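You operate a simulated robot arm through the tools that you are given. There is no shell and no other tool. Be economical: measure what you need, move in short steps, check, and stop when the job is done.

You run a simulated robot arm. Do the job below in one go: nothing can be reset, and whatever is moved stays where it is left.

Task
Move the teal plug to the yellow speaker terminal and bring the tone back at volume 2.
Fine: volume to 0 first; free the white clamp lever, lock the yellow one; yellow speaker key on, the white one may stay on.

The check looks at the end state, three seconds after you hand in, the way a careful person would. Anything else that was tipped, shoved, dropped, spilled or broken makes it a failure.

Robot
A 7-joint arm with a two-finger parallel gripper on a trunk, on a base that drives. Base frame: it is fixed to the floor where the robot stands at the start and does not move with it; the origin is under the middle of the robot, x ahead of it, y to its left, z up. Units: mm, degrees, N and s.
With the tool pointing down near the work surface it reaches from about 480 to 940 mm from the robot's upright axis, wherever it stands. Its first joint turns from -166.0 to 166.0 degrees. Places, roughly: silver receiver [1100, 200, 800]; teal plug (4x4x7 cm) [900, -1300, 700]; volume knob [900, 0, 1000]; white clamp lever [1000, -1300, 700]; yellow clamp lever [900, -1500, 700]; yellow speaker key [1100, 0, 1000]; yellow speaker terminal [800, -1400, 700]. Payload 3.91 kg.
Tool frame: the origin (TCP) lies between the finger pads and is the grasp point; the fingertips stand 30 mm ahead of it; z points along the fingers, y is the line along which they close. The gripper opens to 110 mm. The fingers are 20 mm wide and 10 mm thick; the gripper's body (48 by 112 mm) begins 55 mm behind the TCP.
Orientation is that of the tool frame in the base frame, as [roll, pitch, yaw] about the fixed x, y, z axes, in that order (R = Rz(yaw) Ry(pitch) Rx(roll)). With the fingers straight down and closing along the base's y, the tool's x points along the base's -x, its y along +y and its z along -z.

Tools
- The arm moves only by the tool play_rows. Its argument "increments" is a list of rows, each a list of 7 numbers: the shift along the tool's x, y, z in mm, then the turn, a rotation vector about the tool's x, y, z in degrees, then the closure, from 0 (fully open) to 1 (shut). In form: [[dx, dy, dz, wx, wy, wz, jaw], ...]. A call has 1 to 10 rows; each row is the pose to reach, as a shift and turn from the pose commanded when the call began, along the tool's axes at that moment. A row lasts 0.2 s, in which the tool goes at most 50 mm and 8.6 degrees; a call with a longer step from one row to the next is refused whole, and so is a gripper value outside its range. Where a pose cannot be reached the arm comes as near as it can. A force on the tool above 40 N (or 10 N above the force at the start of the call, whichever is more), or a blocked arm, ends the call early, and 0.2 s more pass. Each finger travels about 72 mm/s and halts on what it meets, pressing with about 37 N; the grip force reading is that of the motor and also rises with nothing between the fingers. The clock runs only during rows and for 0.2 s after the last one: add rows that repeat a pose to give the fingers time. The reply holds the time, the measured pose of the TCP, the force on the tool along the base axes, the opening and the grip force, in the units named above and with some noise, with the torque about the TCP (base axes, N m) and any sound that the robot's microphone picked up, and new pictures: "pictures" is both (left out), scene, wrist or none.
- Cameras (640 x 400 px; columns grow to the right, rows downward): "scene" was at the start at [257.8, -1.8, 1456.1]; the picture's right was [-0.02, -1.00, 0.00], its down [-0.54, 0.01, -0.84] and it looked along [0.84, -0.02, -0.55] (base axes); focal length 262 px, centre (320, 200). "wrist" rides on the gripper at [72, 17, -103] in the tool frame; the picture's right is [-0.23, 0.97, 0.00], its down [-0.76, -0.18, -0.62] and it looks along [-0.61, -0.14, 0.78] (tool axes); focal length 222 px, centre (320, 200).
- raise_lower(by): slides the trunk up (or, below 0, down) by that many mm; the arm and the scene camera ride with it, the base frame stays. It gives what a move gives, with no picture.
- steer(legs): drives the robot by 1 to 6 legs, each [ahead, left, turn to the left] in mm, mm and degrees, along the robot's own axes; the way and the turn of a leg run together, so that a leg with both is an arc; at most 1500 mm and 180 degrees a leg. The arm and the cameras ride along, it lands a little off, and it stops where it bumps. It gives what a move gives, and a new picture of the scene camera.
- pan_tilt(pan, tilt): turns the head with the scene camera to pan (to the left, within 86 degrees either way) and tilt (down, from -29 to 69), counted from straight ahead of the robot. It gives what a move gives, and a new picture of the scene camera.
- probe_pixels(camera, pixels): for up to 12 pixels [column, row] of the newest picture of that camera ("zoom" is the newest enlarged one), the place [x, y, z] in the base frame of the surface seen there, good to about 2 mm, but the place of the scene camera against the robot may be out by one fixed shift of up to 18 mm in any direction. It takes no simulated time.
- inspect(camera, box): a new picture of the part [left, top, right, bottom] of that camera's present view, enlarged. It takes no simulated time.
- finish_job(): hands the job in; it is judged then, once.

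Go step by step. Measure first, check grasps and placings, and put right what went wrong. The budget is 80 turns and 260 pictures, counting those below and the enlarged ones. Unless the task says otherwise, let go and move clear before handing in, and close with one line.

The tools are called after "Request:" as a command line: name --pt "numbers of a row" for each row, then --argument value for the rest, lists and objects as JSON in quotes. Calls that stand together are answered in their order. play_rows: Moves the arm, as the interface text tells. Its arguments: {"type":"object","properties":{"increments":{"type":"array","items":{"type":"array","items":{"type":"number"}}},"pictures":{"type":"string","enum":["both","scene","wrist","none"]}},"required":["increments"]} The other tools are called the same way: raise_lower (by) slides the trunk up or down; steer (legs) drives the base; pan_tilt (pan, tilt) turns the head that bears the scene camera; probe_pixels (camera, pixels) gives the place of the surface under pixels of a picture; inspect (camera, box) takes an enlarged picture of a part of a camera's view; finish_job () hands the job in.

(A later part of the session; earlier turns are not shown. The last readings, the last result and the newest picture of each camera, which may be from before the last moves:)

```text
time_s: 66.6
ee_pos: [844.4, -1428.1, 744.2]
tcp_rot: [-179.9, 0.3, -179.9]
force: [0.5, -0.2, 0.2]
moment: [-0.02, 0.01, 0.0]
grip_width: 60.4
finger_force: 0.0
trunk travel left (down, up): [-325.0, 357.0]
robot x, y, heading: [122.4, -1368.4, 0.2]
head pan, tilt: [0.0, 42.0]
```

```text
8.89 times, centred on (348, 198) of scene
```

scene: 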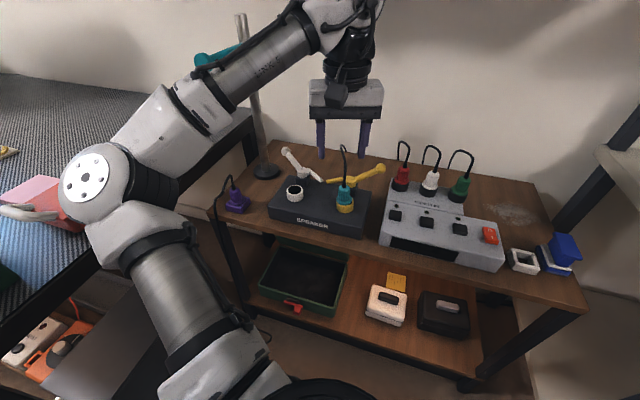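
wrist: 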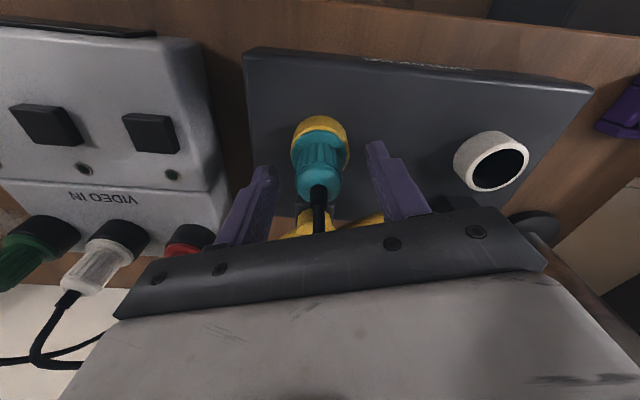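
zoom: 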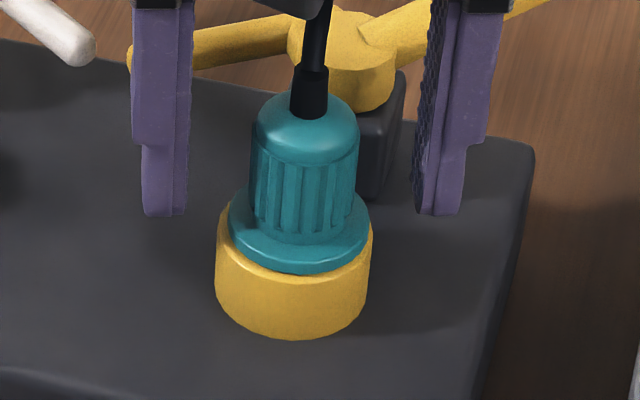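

It springs slightly up/tilted on release. I'll press the flange itself with both fingertips (opening ~29 mm, not gripping).

Request:
play_rows --pt "0 0.5 -4 0 0 0 0.55" --pt "0 0.5 -4 0 0 0 0.66" --pt "0 0.5 -4 0 0 0 0.73" --pt "0 0.5 -4 0 0 0 0.73" --pt "0 0.5 -1 0 0 0 0.73" --pt "0 0.5 2 0 0 0 0.73" --pt "0 0.5 4 0 0 0 0.73" --pt "0 0.5 6 0 0 0 0.73" --pictures "wrist"

Request:
inspect --camera "scene" --box '[328, 175, 368, 220]'

```text
time_s: 68.4
ee_pos: [842.2, -1428.1, 742.5]
tcp_rot: [-179.8, 0.8, -179.8]
force: [5.2, -2.0, 32.0]
moment: [-0.05, -0.09, 0.03]
grip_width: 29.4
finger_force: 0.0
trunk travel left (down, up): [-325.0, 357.0]
robot x, y, heading: [119.8, -1368.3, 0.2]
head pan, tilt: [0.0, 42.0]
```

wrist: 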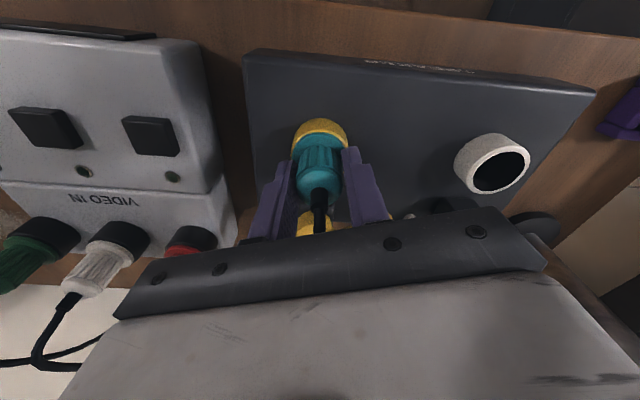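

```text
8.89 times, centred on (348, 198) of scene
```

zoom: 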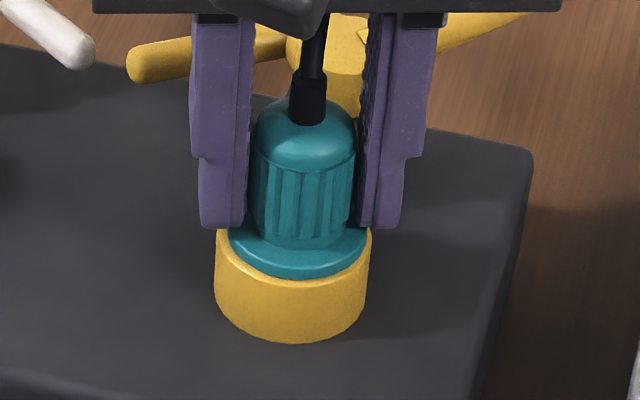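

Pressed with 32 N on the flange; now lift straight up without touching and inspect.

Request:
play_rows --pt "0 0 -6 0 0 0 0.73" --pt "0 0 -6 0 0 0 0.6" --pt "0 0 -6 0 0 0 0.45" --pt "0 0 -45 0 0 0 0.45" --pt "0 0 -90 0 0 0 0.45" --pt "50 5 -120 0 0 0 0.45" --pt "90 10 -140 0 0 0 0.45" --pictures "both"

Request:
inspect --camera "scene" --box '[328, 175, 368, 220]'

Request:
inspect --camera "wrist" --box '[270, 80, 390, 155]'

```text
refused: row 6 steps farther than a row can; nothing moved
```

```text
8.89 times, centred on (348, 198) of scene
```

zoom: 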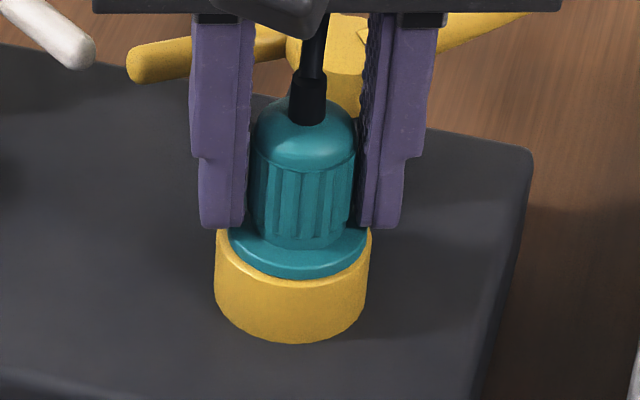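

```text
5.33 times, centred on (330, 118) of wrist
```

zoom: 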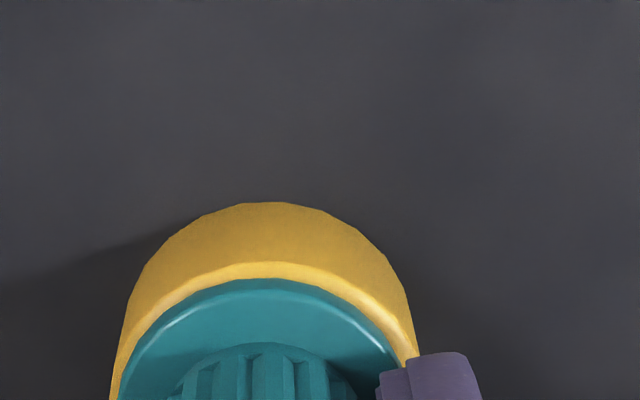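

The move was refused for a too-long step; repeat with shorter steps.

Request:
play_rows --pt "0 0 -6 0 0 0 0.73" --pt "0 0 -6 0 0 0 0.6" --pt "0 0 -6 0 0 0 0.45" --pt "0 0 -45 0 0 0 0.45" --pt "0 0 -90 0 0 0 0.45" --pt "30 5 -120 0 0 0 0.45" --pt "65 10 -140 0 0 0 0.45" --pictures "both"

Request:
inspect --camera "scene" --box '[328, 175, 368, 220]'

Request:
inspect --camera "wrist" --box '[270, 80, 390, 155]'

```text
time_s: 70.0
ee_pos: [775.4, -1415.4, 880.2]
tcp_rot: [-179.9, 0.3, -179.8]
force: [-0.6, -0.6, -0.2]
moment: [-0.02, 0.01, 0.01]
grip_width: 60.4
finger_force: 0.0
trunk travel left (down, up): [-325.0, 357.0]
robot x, y, heading: [121.9, -1368.3, 0.1]
head pan, tilt: [0.0, 42.0]
```

scene: 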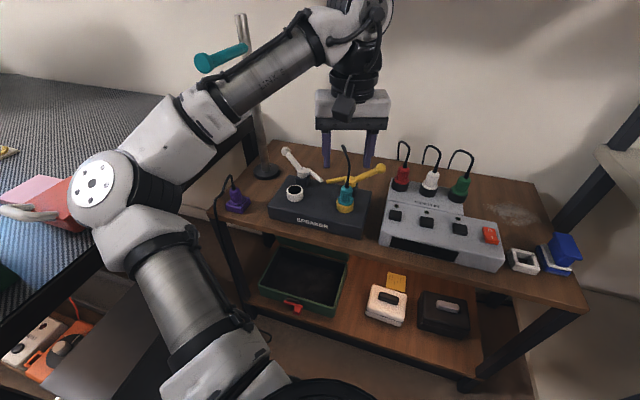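
wrist: 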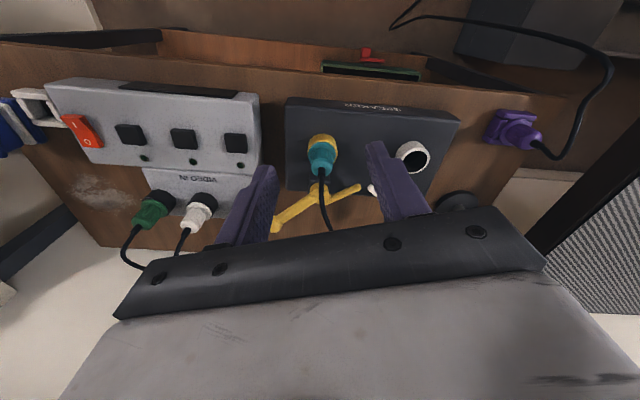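

```text
8.89 times, centred on (348, 198) of scene
```

zoom: 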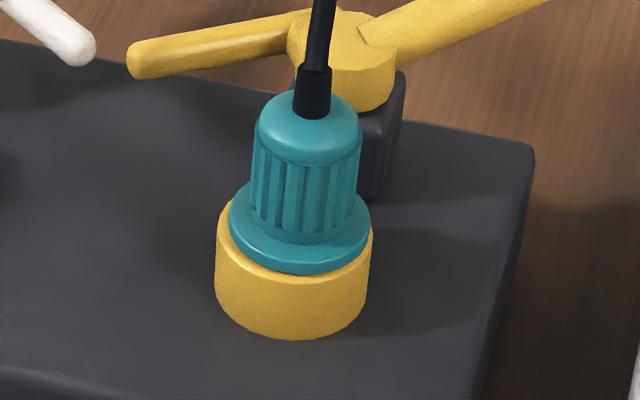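

```text
5.33 times, centred on (330, 118) of wrist
```

zoom: 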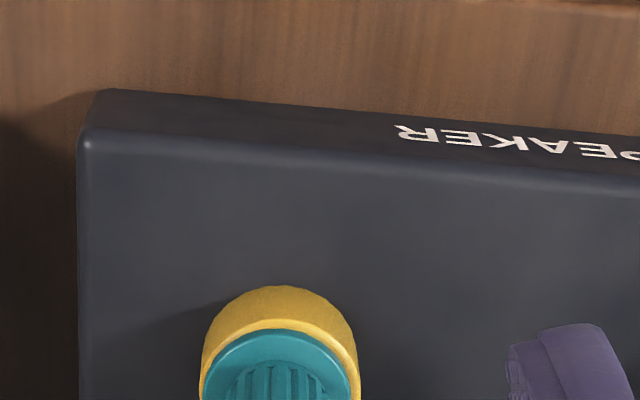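

Slight play only (flange within the ring). The clamp will hold it; next, lock the yellow lever by pushing its handle CCW (toward +x). Check neighbours for clearance.

Request:
probe_pixels --camera "scene" --pixels '[[401, 172], [402, 186], [381, 168], [350, 182], [365, 175], [402, 142], [386, 205], [392, 190], [433, 176]]'

Request:
inspect --camera "scene" --box '[320, 130, 480, 230]'

```text
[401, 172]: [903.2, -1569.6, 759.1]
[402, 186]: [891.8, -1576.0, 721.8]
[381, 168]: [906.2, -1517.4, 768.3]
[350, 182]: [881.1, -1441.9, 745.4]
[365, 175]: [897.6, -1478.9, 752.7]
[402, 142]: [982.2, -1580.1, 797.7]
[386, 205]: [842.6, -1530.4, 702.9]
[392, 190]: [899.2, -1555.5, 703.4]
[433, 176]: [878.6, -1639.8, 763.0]
```

```text
4.00 times, centred on (400, 180) of scene
```

zoom: 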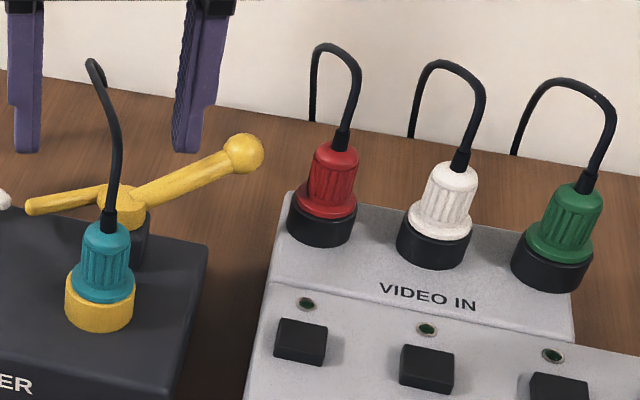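

Clear: red plug at y≈−1575 is well beyond. Close fingers, position on the −x side of the yellow handle, and descend.

Request:
play_rows --pt "-15 -35 0 0 0 0 0.6" --pt "-40 -65 0 0 0 0 0.8" --pt "-70 -84 0 0 0 0 1" --pt "-98 -84 20 0 0 0 1" --pt "-98 -84 60 0 0 0 1" --pt "-98 -84 95 0 0 0 1" --pt "-98 -84 121 0 0 0 1" --pictures "both"

Request:
inspect --camera "scene" --box '[290, 120, 450, 220]'

```text
time_s: 71.6
ee_pos: [875.2, -1502.1, 760.2]
tcp_rot: [-179.9, 0.3, -179.9]
force: [0.8, -0.3, -0.2]
moment: [0.02, 0.0, -0.01]
grip_width: 0.0
finger_force: 37.3
trunk travel left (down, up): [-325.0, 357.0]
robot x, y, heading: [121.6, -1364.9, 0.1]
head pan, tilt: [0.0, 42.0]
```

scene: 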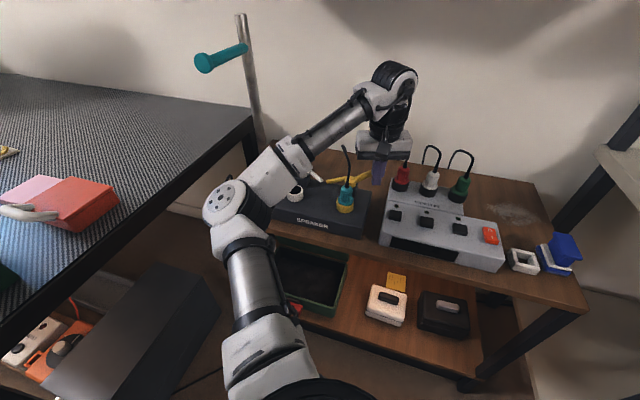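
wrist: 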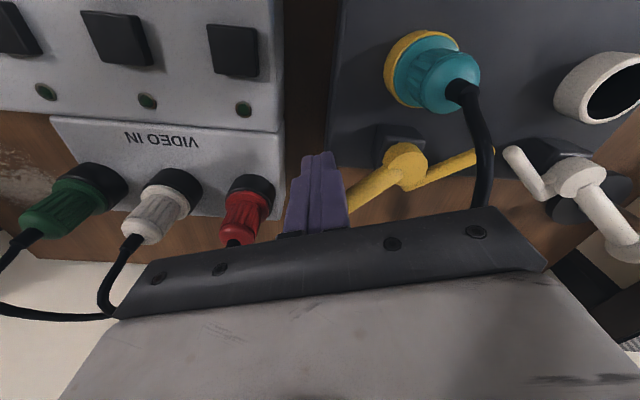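

```text
4.00 times, centred on (370, 170) of scene
```

zoom: 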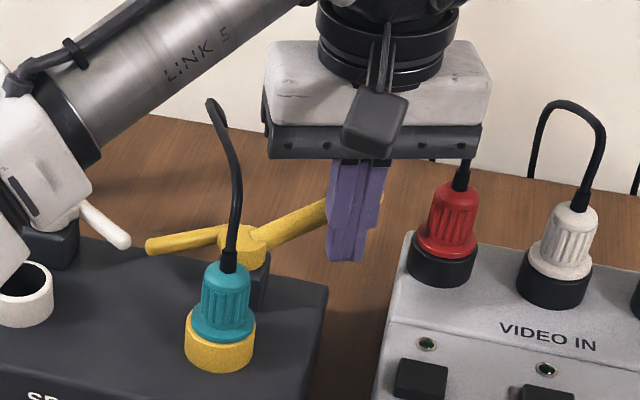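

Positioned beside the handle. Push along the arc toward +x.

Request:
play_rows --pt "-8 3 0 0 0 0 1" --pt "-16 6 0 0 0 0 1" --pt "-27 7 0 0 0 0 1" --pt "-34 10 0 0 0 0 1" --pt "-40 12 0 0 0 0 1" --pt "-46 17 0 0 0 0 1" --pt "-51 21 0 0 0 0 1" --pictures "both"

Request:
inspect --camera "scene" --box '[290, 120, 450, 220]'

```text
time_s: 73.2
ee_pos: [926.0, -1480.3, 758.4]
tcp_rot: [-179.9, 0.4, -179.9]
force: [0.1, 0.0, -0.5]
moment: [0.02, 0.0, 0.01]
grip_width: 0.0
finger_force: 37.1
trunk travel left (down, up): [-325.0, 357.0]
robot x, y, heading: [119.7, -1368.3, -0.1]
head pan, tilt: [0.0, 42.0]
```

scene: 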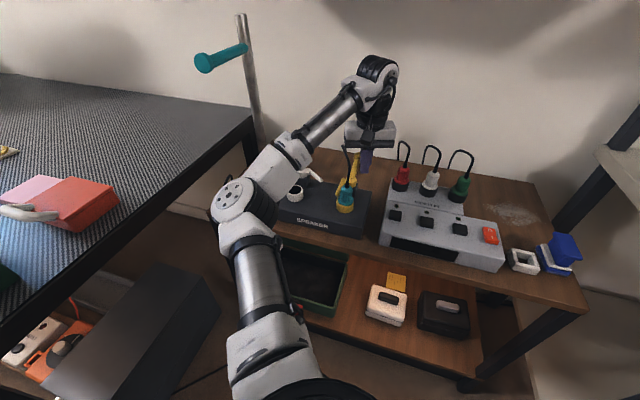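
wrist: 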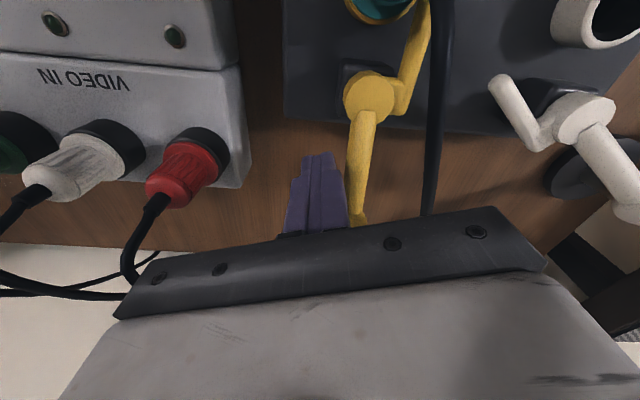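

```text
4.00 times, centred on (370, 170) of scene
```

zoom: 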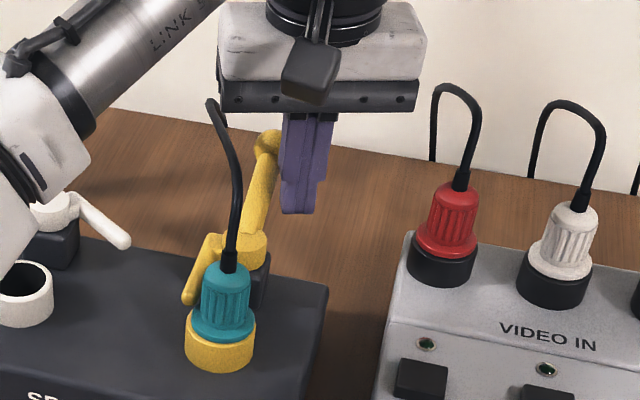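

It snapped into the locked position with the arm along the plug. Lift and inspect.

Request:
play_rows --pt "0 -6 -30 0 0 0 1" --pt "0 -6 -75 0 0 0 1" --pt "10 0 -120 0 0 0 1" --pt "45 30 -140 0 0 0 0.8" --pt "90 50 -140 0 0 0 0.6" --pictures "both"

Request:
inspect --camera "scene" --box '[270, 130, 398, 225]'

Request:
inspect --camera "wrist" --box '[260, 60, 420, 160]'

```text
refused: row 4 steps farther than a row can; nothing moved
```

```text
4.21 times, centred on (334, 178) of scene
```

zoom: 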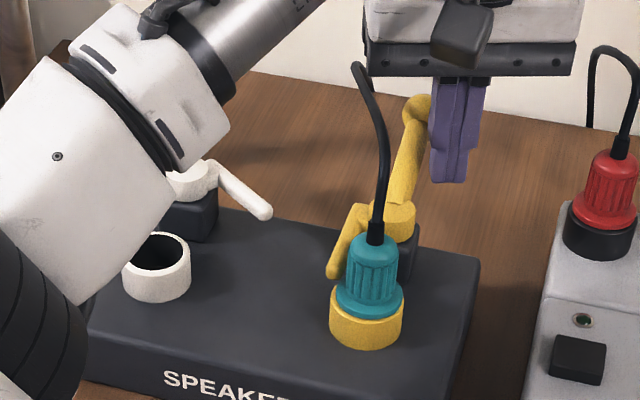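

```text
4.00 times, centred on (340, 110) of wrist
```

zoom: 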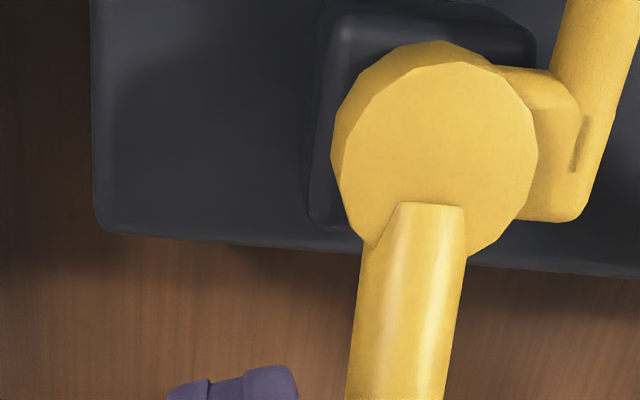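

Repeat the lift with smaller lateral steps.

Request:
play_rows --pt "0 -6 -30 0 0 0 1" --pt "0 -6 -75 0 0 0 1" --pt "10 0 -120 0 0 0 1" --pt "40 15 -140 0 0 0 0.8" --pt "70 35 -140 0 0 0 0.6" --pt "100 55 -140 0 0 0 0.6" --pt "130 60 -140 0 0 0 0.6" --pictures "both"

Request:
inspect --camera "scene" --box '[270, 130, 398, 225]'

Request:
inspect --camera "wrist" --box '[250, 80, 442, 200]'

```text
time_s: 74.8
ee_pos: [797.6, -1420.1, 897.6]
tcp_rot: [-179.9, 0.2, -179.9]
force: [-0.3, -0.6, 0.3]
moment: [0.03, 0.05, -0.01]
grip_width: 44.2
finger_force: 0.1
trunk travel left (down, up): [-325.0, 357.0]
robot x, y, heading: [122.7, -1364.1, -0.1]
head pan, tilt: [0.0, 42.0]
```

scene: 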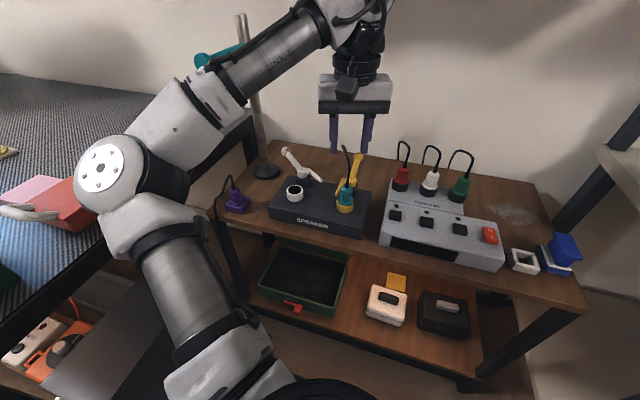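
wrist: 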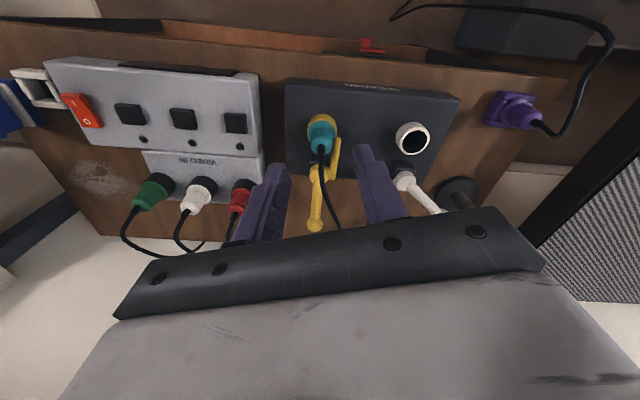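

```text
4.21 times, centred on (334, 178) of scene
```

zoom: 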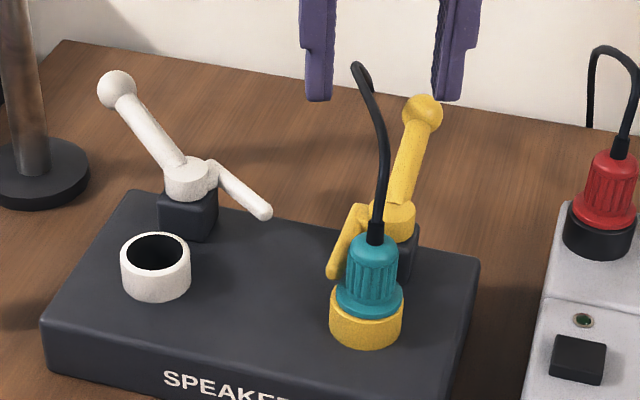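

```text
3.33 times, centred on (346, 140) of wrist
```

zoom: 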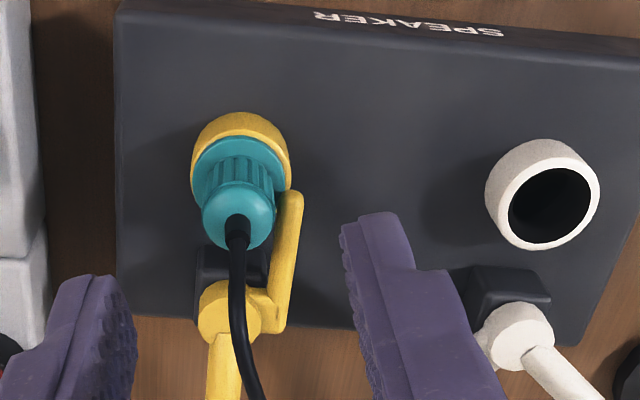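

Yellow is swung into place with its arm beside the plug. Verify how it engages the flange, compare with the white's locked geometry.

Request:
inspect --camera "wrist" --box '[296, 105, 360, 165]'

Request:
probe_pixels --camera "wrist" --pixels '[[315, 226], [316, 200], [318, 172], [337, 141], [332, 175], [321, 145], [309, 135], [335, 133], [322, 122]]'

Request:
inspect --camera "scene" --box '[328, 165, 372, 215]'

```text
6.67 times, centred on (328, 135) of wrist
```

zoom: 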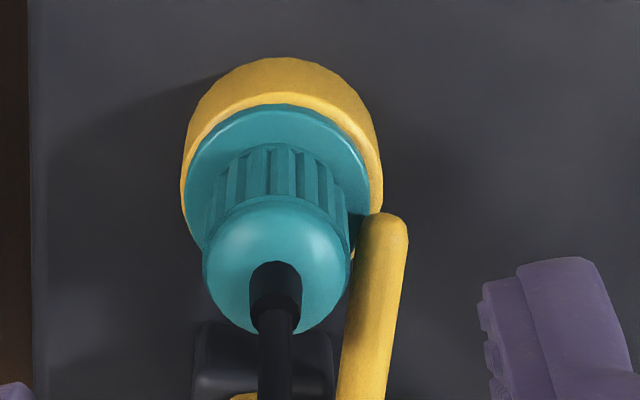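

```text
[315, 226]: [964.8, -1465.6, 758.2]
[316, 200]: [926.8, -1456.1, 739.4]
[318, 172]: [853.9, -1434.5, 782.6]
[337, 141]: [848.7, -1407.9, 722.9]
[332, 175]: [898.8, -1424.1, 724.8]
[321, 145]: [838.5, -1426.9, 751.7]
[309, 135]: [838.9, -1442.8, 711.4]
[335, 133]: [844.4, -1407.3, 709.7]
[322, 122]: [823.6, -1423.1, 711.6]
```

```text
8.00 times, centred on (350, 190) of scene
```

zoom: 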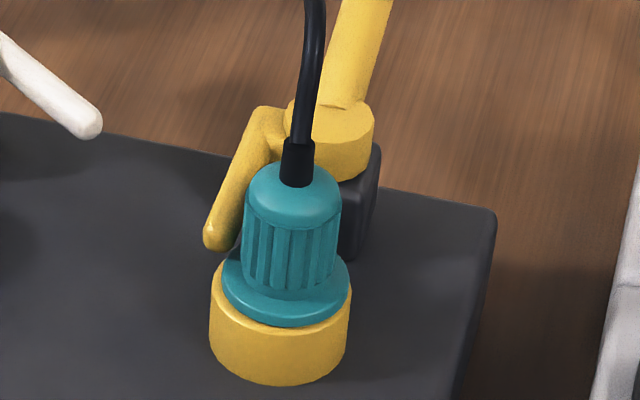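

Yellow lever is parallel to the box exactly as white was when locked; plug flange at 711 as originally. Now retract, raise the trunk and drive back to the amplifier.

Request:
play_rows --pt "40 20 -10 0 0 0 0.4" --pt "80 40 -20 0 0 0 0.4" --pt "110 60 -30 0 0 0 0.4" --pt "130 90 -40 0 0 0 0.4" --pictures "none"

Request:
raise_lower --by 300

Request:
steer --legs '[[-230, 0, 0], [0, 1366, 0]]'

```text
time_s: 75.8
ee_pos: [665.9, -1330.5, 937.9]
tcp_rot: [-179.9, 0.2, 179.9]
force: [-0.5, -0.2, -0.8]
moment: [0.07, 0.03, -0.01]
grip_width: 66.2
finger_force: 0.2
trunk travel left (down, up): [-325.0, 357.0]
robot x, y, heading: [122.0, -1367.2, 0.2]
head pan, tilt: [0.0, 42.0]
```

```text
time_s: 78.8
ee_pos: [666.9, -1331.1, 1237.4]
tcp_rot: [-179.9, 0.3, -179.9]
force: [-0.8, 0.0, -0.4]
moment: [-0.02, 0.0, 0.01]
grip_width: 66.1
finger_force: 0.0
trunk travel left (down, up): [-625.0, 57.0]
robot x, y, heading: [119.8, -1363.0, -0.3]
head pan, tilt: [0.0, 42.0]
```

```text
time_s: 90.8
ee_pos: [398.6, 49.2, 1238.1]
tcp_rot: [-179.8, 0.3, -177.0]
force: [0.1, -0.3, 0.3]
moment: [-0.01, 0.02, -0.04]
grip_width: 66.0
finger_force: 0.1
trunk travel left (down, up): [-625.0, 57.0]
robot x, y, heading: [-144.3, -14.9, 3.2]
head pan, tilt: [0.0, 42.0]
```

scene: 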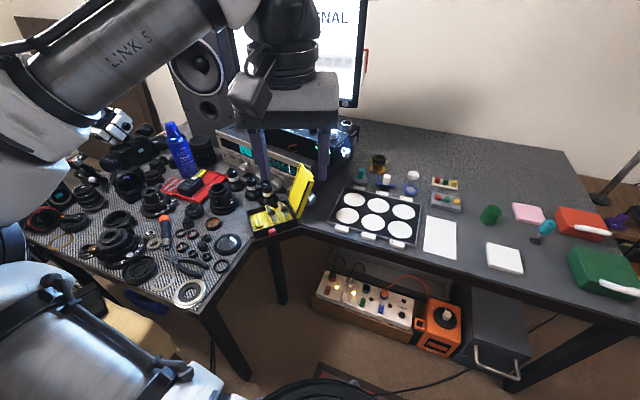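

Back, with heading off by 3.2°. Correct and drive 305 mm ahead.

Request:
steer --legs '[[0, 0, -3.2], [305, 10, 0]]'

Request:
inspect --camera "scene" --box '[200, 120, 360, 220]'

```text
time_s: 93.4
ee_pos: [711.0, 23.3, 1238.2]
tcp_rot: [-179.9, 0.1, 179.5]
force: [0.9, -0.1, -0.4]
moment: [-0.04, -0.03, 0.0]
grip_width: 65.9
finger_force: 0.1
trunk travel left (down, up): [-625.0, 57.0]
robot x, y, heading: [166.5, -9.7, -0.4]
head pan, tilt: [0.0, 42.0]
```

scene: 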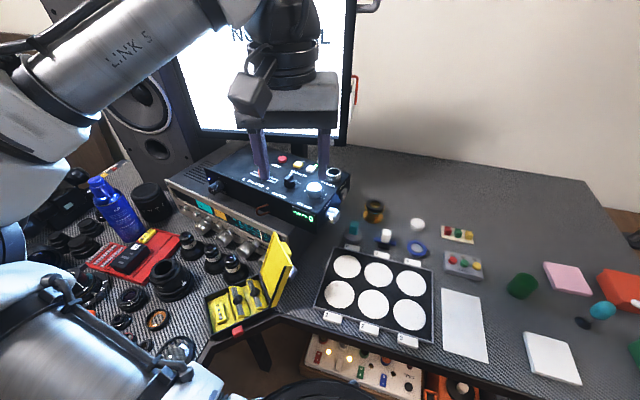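

```text
4.00 times, centred on (280, 170) of scene
```

zoom: 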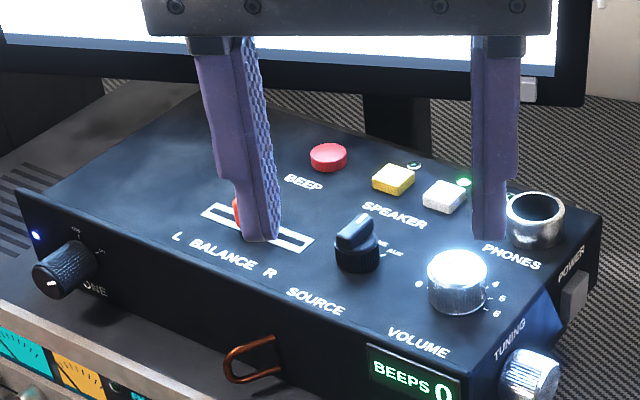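

Yellow key centre ≈ (1073, 48, top 980). Close fingers and move above it.

Request:
play_rows --pt "-40 3 20 0 0 0 0.6" --pt "-80 6 40 0 0 0 0.8" --pt "-120 9 60 0 0 0 1" --pt "-160 12 80 0 0 0 1" --pt "-205 15 95 0 0 0 1" --pt "-245 18 115 0 0 0 1" --pt "-285 20 140 0 0 0 1" --pt "-325 23 165 0 0 0 1" --pt "-362 25 178 0 0 0 1" --pt "-362 25 188 0 0 0 1" --pictures "both"

Request:
inspect --camera "scene" --box '[220, 120, 364, 220]'

Request:
inspect --camera "wrist" --box '[240, 120, 400, 240]'

```text
time_s: 95.6
ee_pos: [1075.0, 47.4, 1049.6]
tcp_rot: [-179.9, 0.3, 179.6]
force: [0.1, 0.2, 0.7]
moment: [-0.01, 0.01, -0.02]
grip_width: 0.0
finger_force: 36.7
trunk travel left (down, up): [-625.0, 57.0]
robot x, y, heading: [166.8, -9.3, -0.7]
head pan, tilt: [0.0, 42.0]
```

scene: 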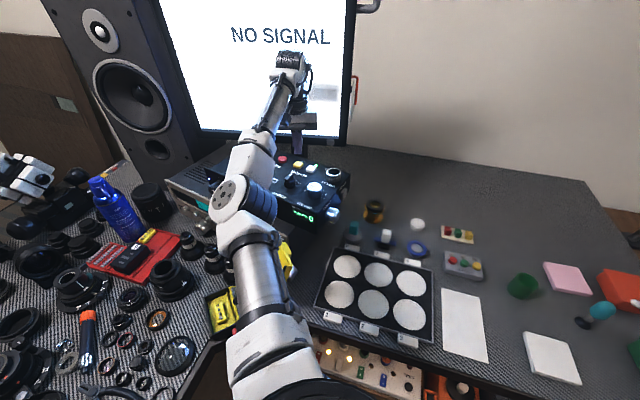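
wrist: 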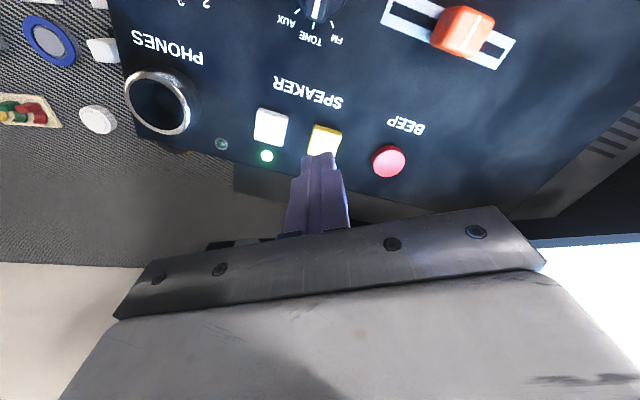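

```text
4.00 times, centred on (292, 170) of scene
```

zoom: 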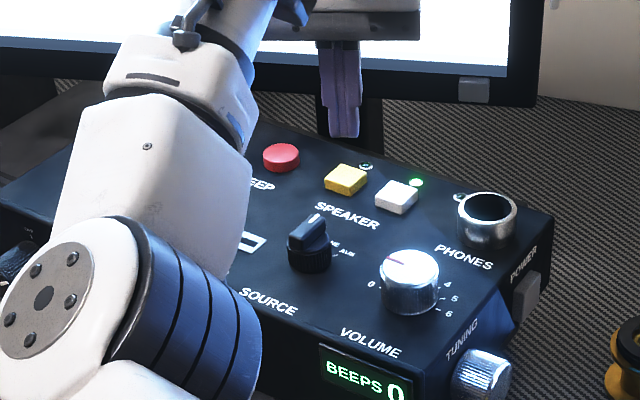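

```text
3.33 times, centred on (320, 180) of wrist
```

zoom: 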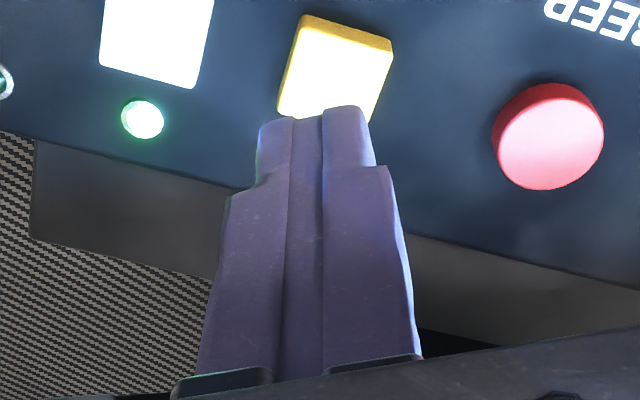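

Source label confirms TONE. Verify the yellow key's location from this close wrist view.

Request:
probe_pixels --camera "wrist" --pixels '[[332, 125], [345, 132], [326, 140], [339, 152], [312, 150], [315, 135], [325, 132]]'

```text
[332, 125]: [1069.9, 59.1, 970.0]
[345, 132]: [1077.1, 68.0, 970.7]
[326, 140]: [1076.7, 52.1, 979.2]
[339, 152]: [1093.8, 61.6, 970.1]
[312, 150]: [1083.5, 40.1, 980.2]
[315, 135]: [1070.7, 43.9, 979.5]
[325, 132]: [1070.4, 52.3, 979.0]
```

Key top centre ≈ (1076, 51, 979.5). Shift 3 mm and press gently down, then lift.

Request:
play_rows --pt "-1 3 20 0 0 0 1" --pt "-1 3 36 0 0 0 1" --pt "-1 3 40 0 0 0 1" --pt "-1 3 42.5 0 0 0 1" --pt "-1 3 44.5 0 0 0 1" --pt "-1 3 46 0 0 0 1" --pt "-1 3 30 0 0 0 1" --pt "-1 3 0 0 0 0 1" --pictures "both"

Request:
inspect --camera "scene" --box '[270, 140, 366, 200]'

```text
time_s: 97.4
ee_pos: [1075.6, 46.3, 1054.1]
tcp_rot: [-180.0, 0.2, 179.5]
force: [-0.8, 0.8, -0.5]
moment: [0.0, 0.0, 0.02]
grip_width: 0.0
finger_force: 36.9
trunk travel left (down, up): [-625.0, 57.0]
robot x, y, heading: [165.5, -11.1, -0.6]
head pan, tilt: [0.0, 42.0]
heard: click
```

scene: 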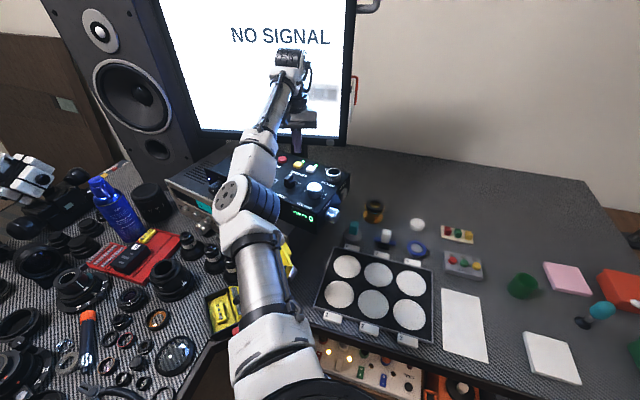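
wrist: 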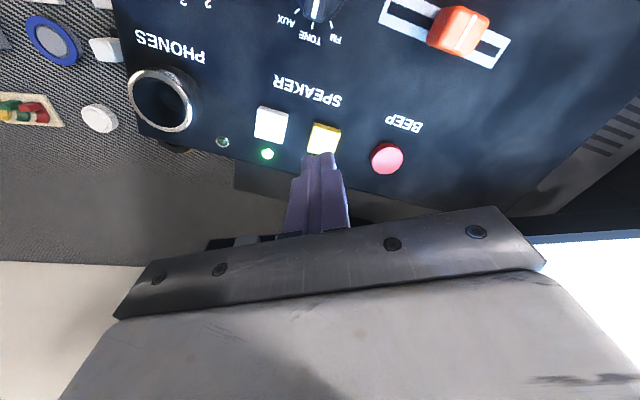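

```text
6.67 times, centred on (318, 170) of scene
```

zoom: 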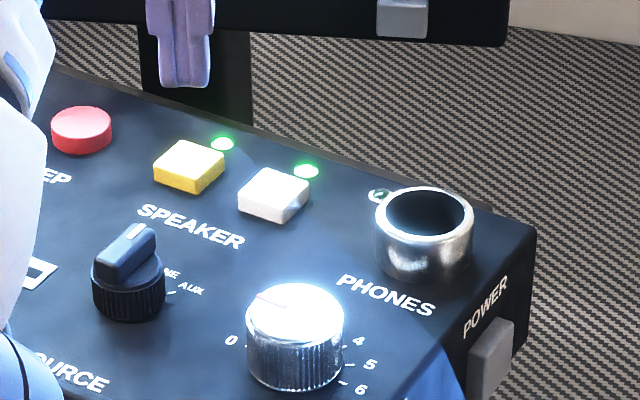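

Click heard and the yellow LED is lit. Now move over the volume knob with 66 mm opening.

Request:
play_rows --pt "0 0 -35 0 0 0 1" --pt "35 -12 -40 0 0 0 1" --pt "75 -27 -40 0 0 0 0.8" --pt "110 -40 -40 0 0 0 0.55" --pt "128 -47 -40 0 0 0 0.4" --pt "128 -47 -25 0 0 0 0.4" --pt "128 -47 -20 0 0 0 0.4" --pictures "wrist"

Request:
inspect --camera "wrist" --box '[240, 80, 400, 180]'

```text
time_s: 99.0
ee_pos: [945.2, 2.4, 1072.6]
tcp_rot: [-179.9, 0.3, 179.6]
force: [0.1, 0.1, -0.3]
moment: [0.0, 0.0, 0.02]
grip_width: 65.9
finger_force: 0.2
trunk travel left (down, up): [-625.0, 57.0]
robot x, y, heading: [164.5, -11.8, -0.7]
head pan, tilt: [0.0, 42.0]
```

wrist: 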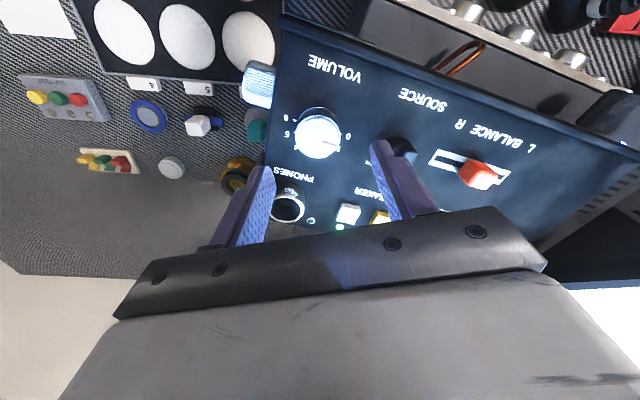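

```text
4.00 times, centred on (320, 130) of wrist
```

zoom: 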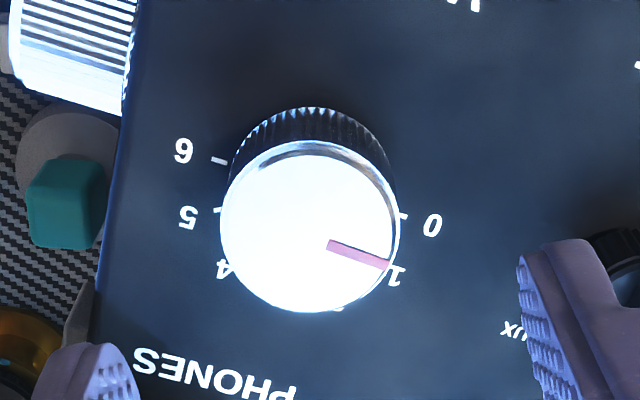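

Pointer matches the 0 tick's direction (~18° below right in view). Measure pointer and knob centre exactly.

Request:
probe_pixels --camera "zoom" --pixels '[[331, 246], [384, 264], [224, 225], [398, 225], [310, 150], [310, 308], [403, 216], [219, 211], [217, 160], [432, 225], [188, 218]]'

```text
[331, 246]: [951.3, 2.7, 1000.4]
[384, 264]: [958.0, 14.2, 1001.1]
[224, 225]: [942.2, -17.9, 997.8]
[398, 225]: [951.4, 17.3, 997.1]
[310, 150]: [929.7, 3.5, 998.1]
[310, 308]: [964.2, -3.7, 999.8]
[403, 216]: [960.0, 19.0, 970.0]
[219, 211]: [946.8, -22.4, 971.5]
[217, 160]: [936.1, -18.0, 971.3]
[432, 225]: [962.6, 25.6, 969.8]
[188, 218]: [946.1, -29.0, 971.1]
```

Knob centre (946.9,−0.2), pointer 59.8°. Descend and grip; then check side force.

Request:
play_rows --pt "-1 -2 30 0 0 0 0.4" --pt "-1 -2 55 0 0 0 0.4" --pt "-1 -2 65 0 0 0 0.4" --pt "-1 -2 65 0 0 0 0.52" --pt "-1 -2 65 0 0 0 0.6" --pt "-1 -2 65 0 0 0 0.65" --pt "-1 -2 65 0 0 0 0.65" --pictures "none"

```text
time_s: 100.6
ee_pos: [946.8, 0.5, 1007.7]
tcp_rot: [-179.8, 0.3, 179.4]
force: [-0.3, -3.7, -2.1]
moment: [0.03, -0.04, -0.05]
grip_width: 40.5
finger_force: 2.2
trunk travel left (down, up): [-625.0, 57.0]
robot x, y, heading: [164.7, -8.0, -0.5]
head pan, tilt: [0.0, 42.0]
```

Slight −y contact; shift 1.5 mm and close.

Request:
play_rows --pt "0 -1.5 0 0 0 0 0.64" --pt "0 -1.5 0 0 0 0 0.67" --pt "0 -1.5 0 0 0 0 0.7" --pt "0 -1.5 0 0 0 0 0.75" --pt "0 -1.5 0 0 0 0 0.75" --pictures "none"

Request:
play_rows --pt "0 0 0 0 0 8 0.75" --pt "0 0 0 0 0 16 0.75" --pt "0 0 0 0 0 24 0.75" --pt "0 0 0 0 0 32 0.75" --pt "0 0 0 0 0 40 0.75" --pt "0 0 0 0 0 48 0.75" --pt "0 0 0 0 0 55 0.75" --pt "0 0 0 0 0 60 0.75" --pt "0 0 0 0 0 60 0.75" --pictures "wrist"

Request:
inspect --camera "wrist" --box '[240, 100, 400, 200]'

```text
time_s: 101.8
ee_pos: [946.8, 0.5, 1005.0]
tcp_rot: [-179.9, 0.3, 179.6]
force: [3.8, 2.4, 4.1]
moment: [0.86, 0.02, -0.02]
grip_width: 38.0
finger_force: 45.2
trunk travel left (down, up): [-625.0, 57.0]
robot x, y, heading: [165.2, -7.7, -0.5]
head pan, tilt: [0.0, 42.0]
```

```text
time_s: 103.8
ee_pos: [947.8, 0.3, 1006.2]
tcp_rot: [179.8, 0.2, 119.6]
force: [6.6, 18.9, 10.3]
moment: [-0.41, 0.3, 0.01]
grip_width: 38.3
finger_force: 44.9
trunk travel left (down, up): [-625.0, 57.0]
robot x, y, heading: [165.8, -7.5, -0.5]
head pan, tilt: [0.0, 42.0]
```

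wrist: 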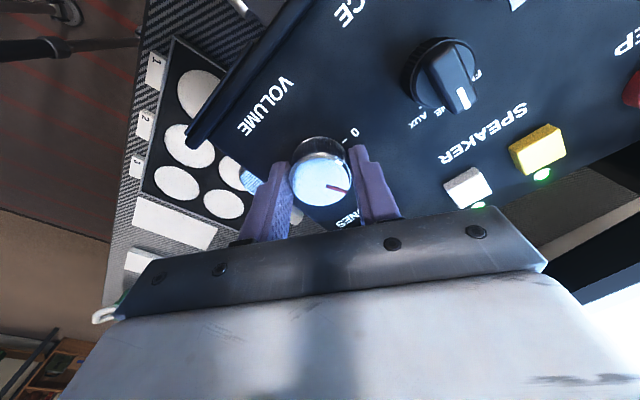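

```text
4.00 times, centred on (320, 150) of wrist
```

zoom: 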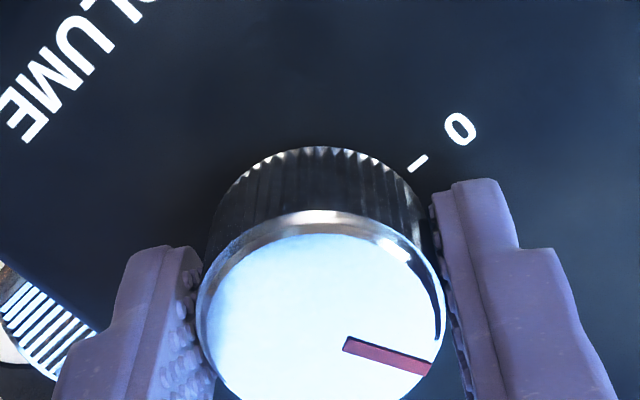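

Turned 60°. Release, lift and verify the reading and that the sound is back.

Request:
play_rows --pt "0 0 0 0 0 0 0.65" --pt "0 0 0 0 0 0 0.5" --pt "0 0 0 0 0 0 0.4" --pt "0 0 -40 0 0 0 0.4" --pt "0 0 -80 0 0 0 0.4" --pt "0 0 -80 0 0 0 0.4" --pictures "both"

Request:
inspect --camera "wrist" --box '[240, 70, 400, 170]'

Request:
inspect --camera "scene" --box '[270, 140, 366, 220]'

```text
time_s: 105.2
ee_pos: [947.6, -3.2, 1085.4]
tcp_rot: [179.9, 0.2, 119.6]
force: [0.8, -0.1, -0.7]
moment: [0.04, -0.03, 0.02]
grip_width: 66.2
finger_force: 0.1
trunk travel left (down, up): [-625.0, 57.0]
robot x, y, heading: [167.4, -8.0, -0.5]
head pan, tilt: [0.0, 42.0]
```

scene: 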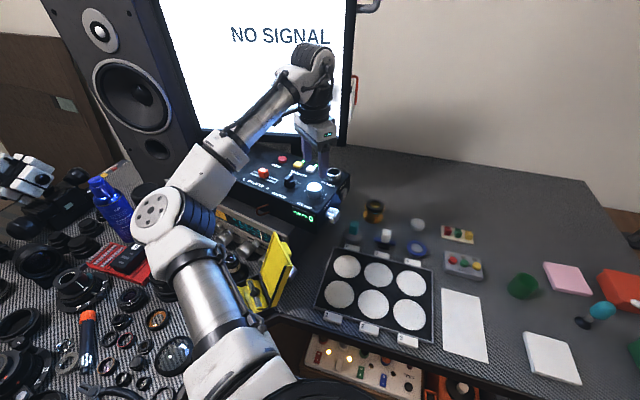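
wrist: 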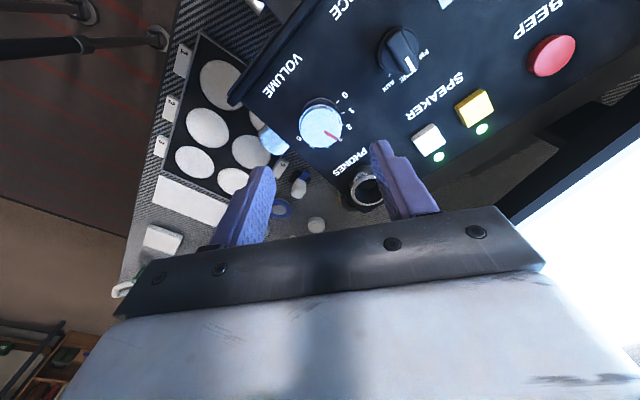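

```text
4.00 times, centred on (320, 120) of wrist
```

zoom: 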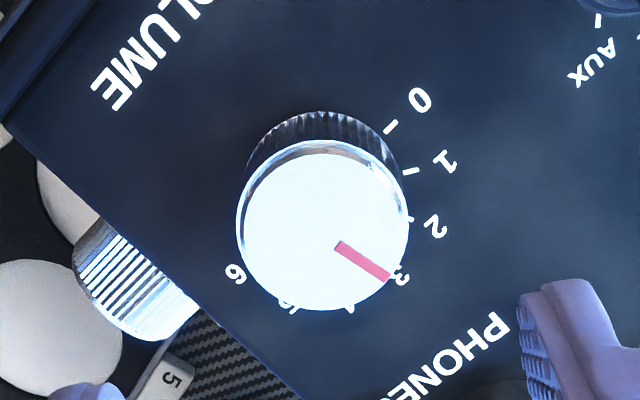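

```text
5.00 times, centred on (318, 180) of scene
```

zoom: 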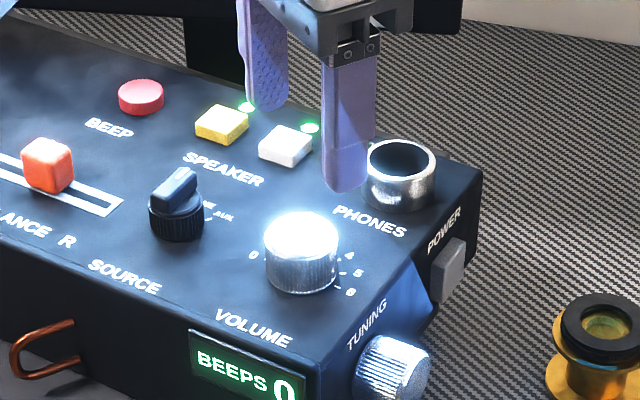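

Measure the pointer angle against the ticks in base coordinates.

Request:
inspect --camera "wrist" --box '[280, 80, 360, 155]'

Request:
inspect --camera "wrist" --box '[240, 70, 400, 170]'

Request:
probe_pixels --camera "zoom" --pixels '[[339, 246], [386, 275], [240, 225], [405, 225], [322, 148], [322, 303], [420, 100], [445, 161], [433, 228], [400, 277], [412, 218], [234, 273]]'

```text
5.33 times, centred on (320, 118) of wrist
```

zoom: 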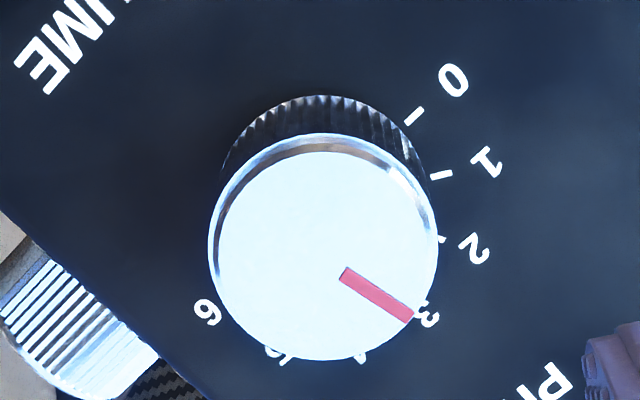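

```text
4.00 times, centred on (320, 120) of wrist
```

zoom: 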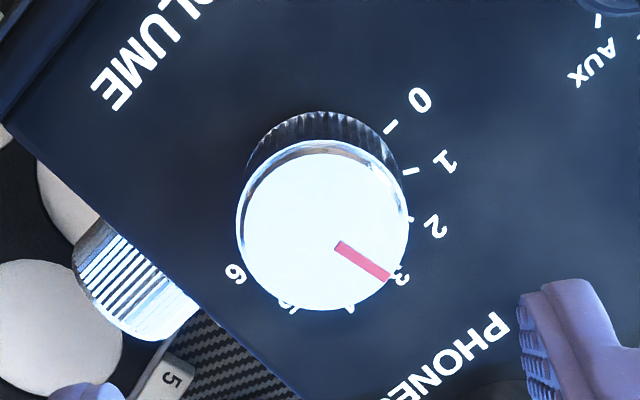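

```text
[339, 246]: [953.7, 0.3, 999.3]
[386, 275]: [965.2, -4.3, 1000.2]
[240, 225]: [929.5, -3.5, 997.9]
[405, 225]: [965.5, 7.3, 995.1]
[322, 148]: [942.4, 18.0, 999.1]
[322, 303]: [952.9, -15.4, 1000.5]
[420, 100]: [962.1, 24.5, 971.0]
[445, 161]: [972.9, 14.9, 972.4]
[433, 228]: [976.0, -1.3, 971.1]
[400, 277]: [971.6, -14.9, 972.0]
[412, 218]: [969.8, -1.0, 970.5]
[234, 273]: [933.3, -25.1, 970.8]
```

Pointer seems at about −15…−22°, while 2 is at −3.6°; it overshot to ~2.5. Measure more precisely with a tight zoom.

Request:
inspect --camera "wrist" --box '[300, 100, 348, 145]'

```text
8.89 times, centred on (324, 122) of wrist
```

zoom: 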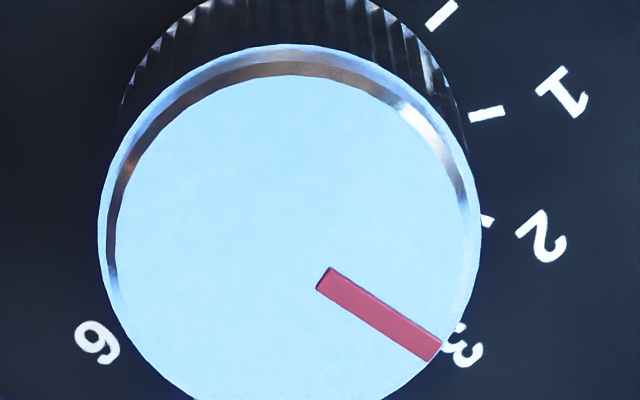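

Request:
probe_pixels --camera "zoom" --pixels '[[325, 279], [350, 293], [380, 312], [405, 328], [432, 348], [443, 14], [489, 113], [487, 221], [462, 327], [546, 240], [564, 93], [97, 342]]'

```text
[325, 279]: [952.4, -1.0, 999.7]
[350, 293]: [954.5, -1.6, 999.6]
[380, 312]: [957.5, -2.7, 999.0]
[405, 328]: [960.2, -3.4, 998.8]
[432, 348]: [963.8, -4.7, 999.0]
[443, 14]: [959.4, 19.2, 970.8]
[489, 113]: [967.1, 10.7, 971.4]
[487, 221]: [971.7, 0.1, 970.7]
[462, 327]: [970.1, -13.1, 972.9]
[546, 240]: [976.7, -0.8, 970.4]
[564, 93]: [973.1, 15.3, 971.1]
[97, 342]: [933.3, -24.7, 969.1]
```

Pointer is at −18° vs 2 at −2°: reading ~2.5. Regrip and measure the pointer while gripped to see whether gripping/releasing disturbs it.

Request:
play_rows --pt "0 0 35 0 0 0 0.4" --pt "0 0 65 0 0 0 0.4" --pt "0 0 79 0 0 0 0.45" --pt "0 0 79 0 0 0 0.55" --pt "0 0 79 0 0 0 0.62" --pt "0 0 79 0 0 0 0.67" --pt "0 0 79 0 0 0 0.72" --pt "0 0 79 0 0 0 0.72" --pictures "wrist"

Request:
inspect --camera "wrist" --box '[280, 130, 376, 215]'

```text
time_s: 107.0
ee_pos: [948.9, -1.2, 1005.2]
tcp_rot: [179.7, 0.1, 119.4]
force: [-2.3, 0.2, -2.0]
moment: [-0.34, 0.17, -0.04]
grip_width: 37.1
finger_force: 44.4
trunk travel left (down, up): [-625.0, 57.0]
robot x, y, heading: [165.8, -10.4, -0.6]
head pan, tilt: [0.0, 42.0]
```

wrist: 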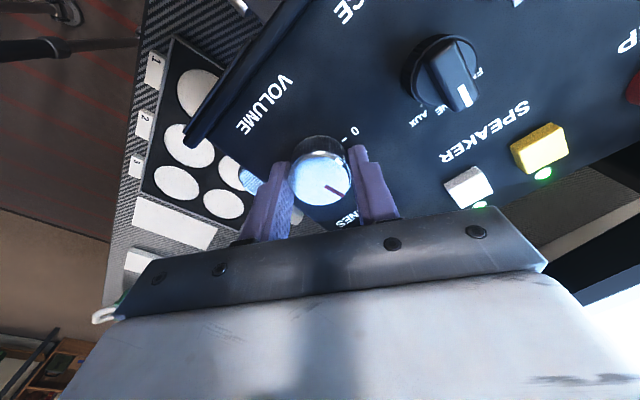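

```text
4.71 times, centred on (328, 172) of wrist
```

zoom: 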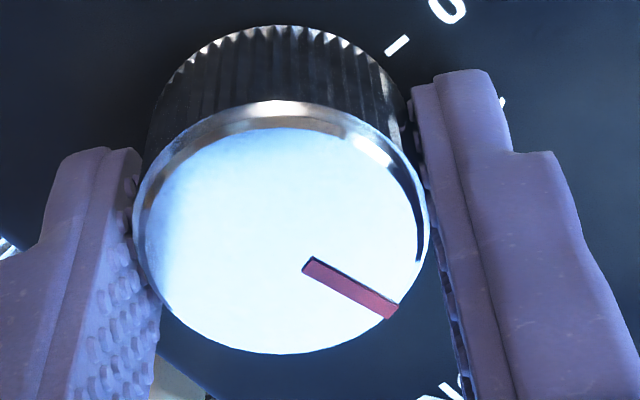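

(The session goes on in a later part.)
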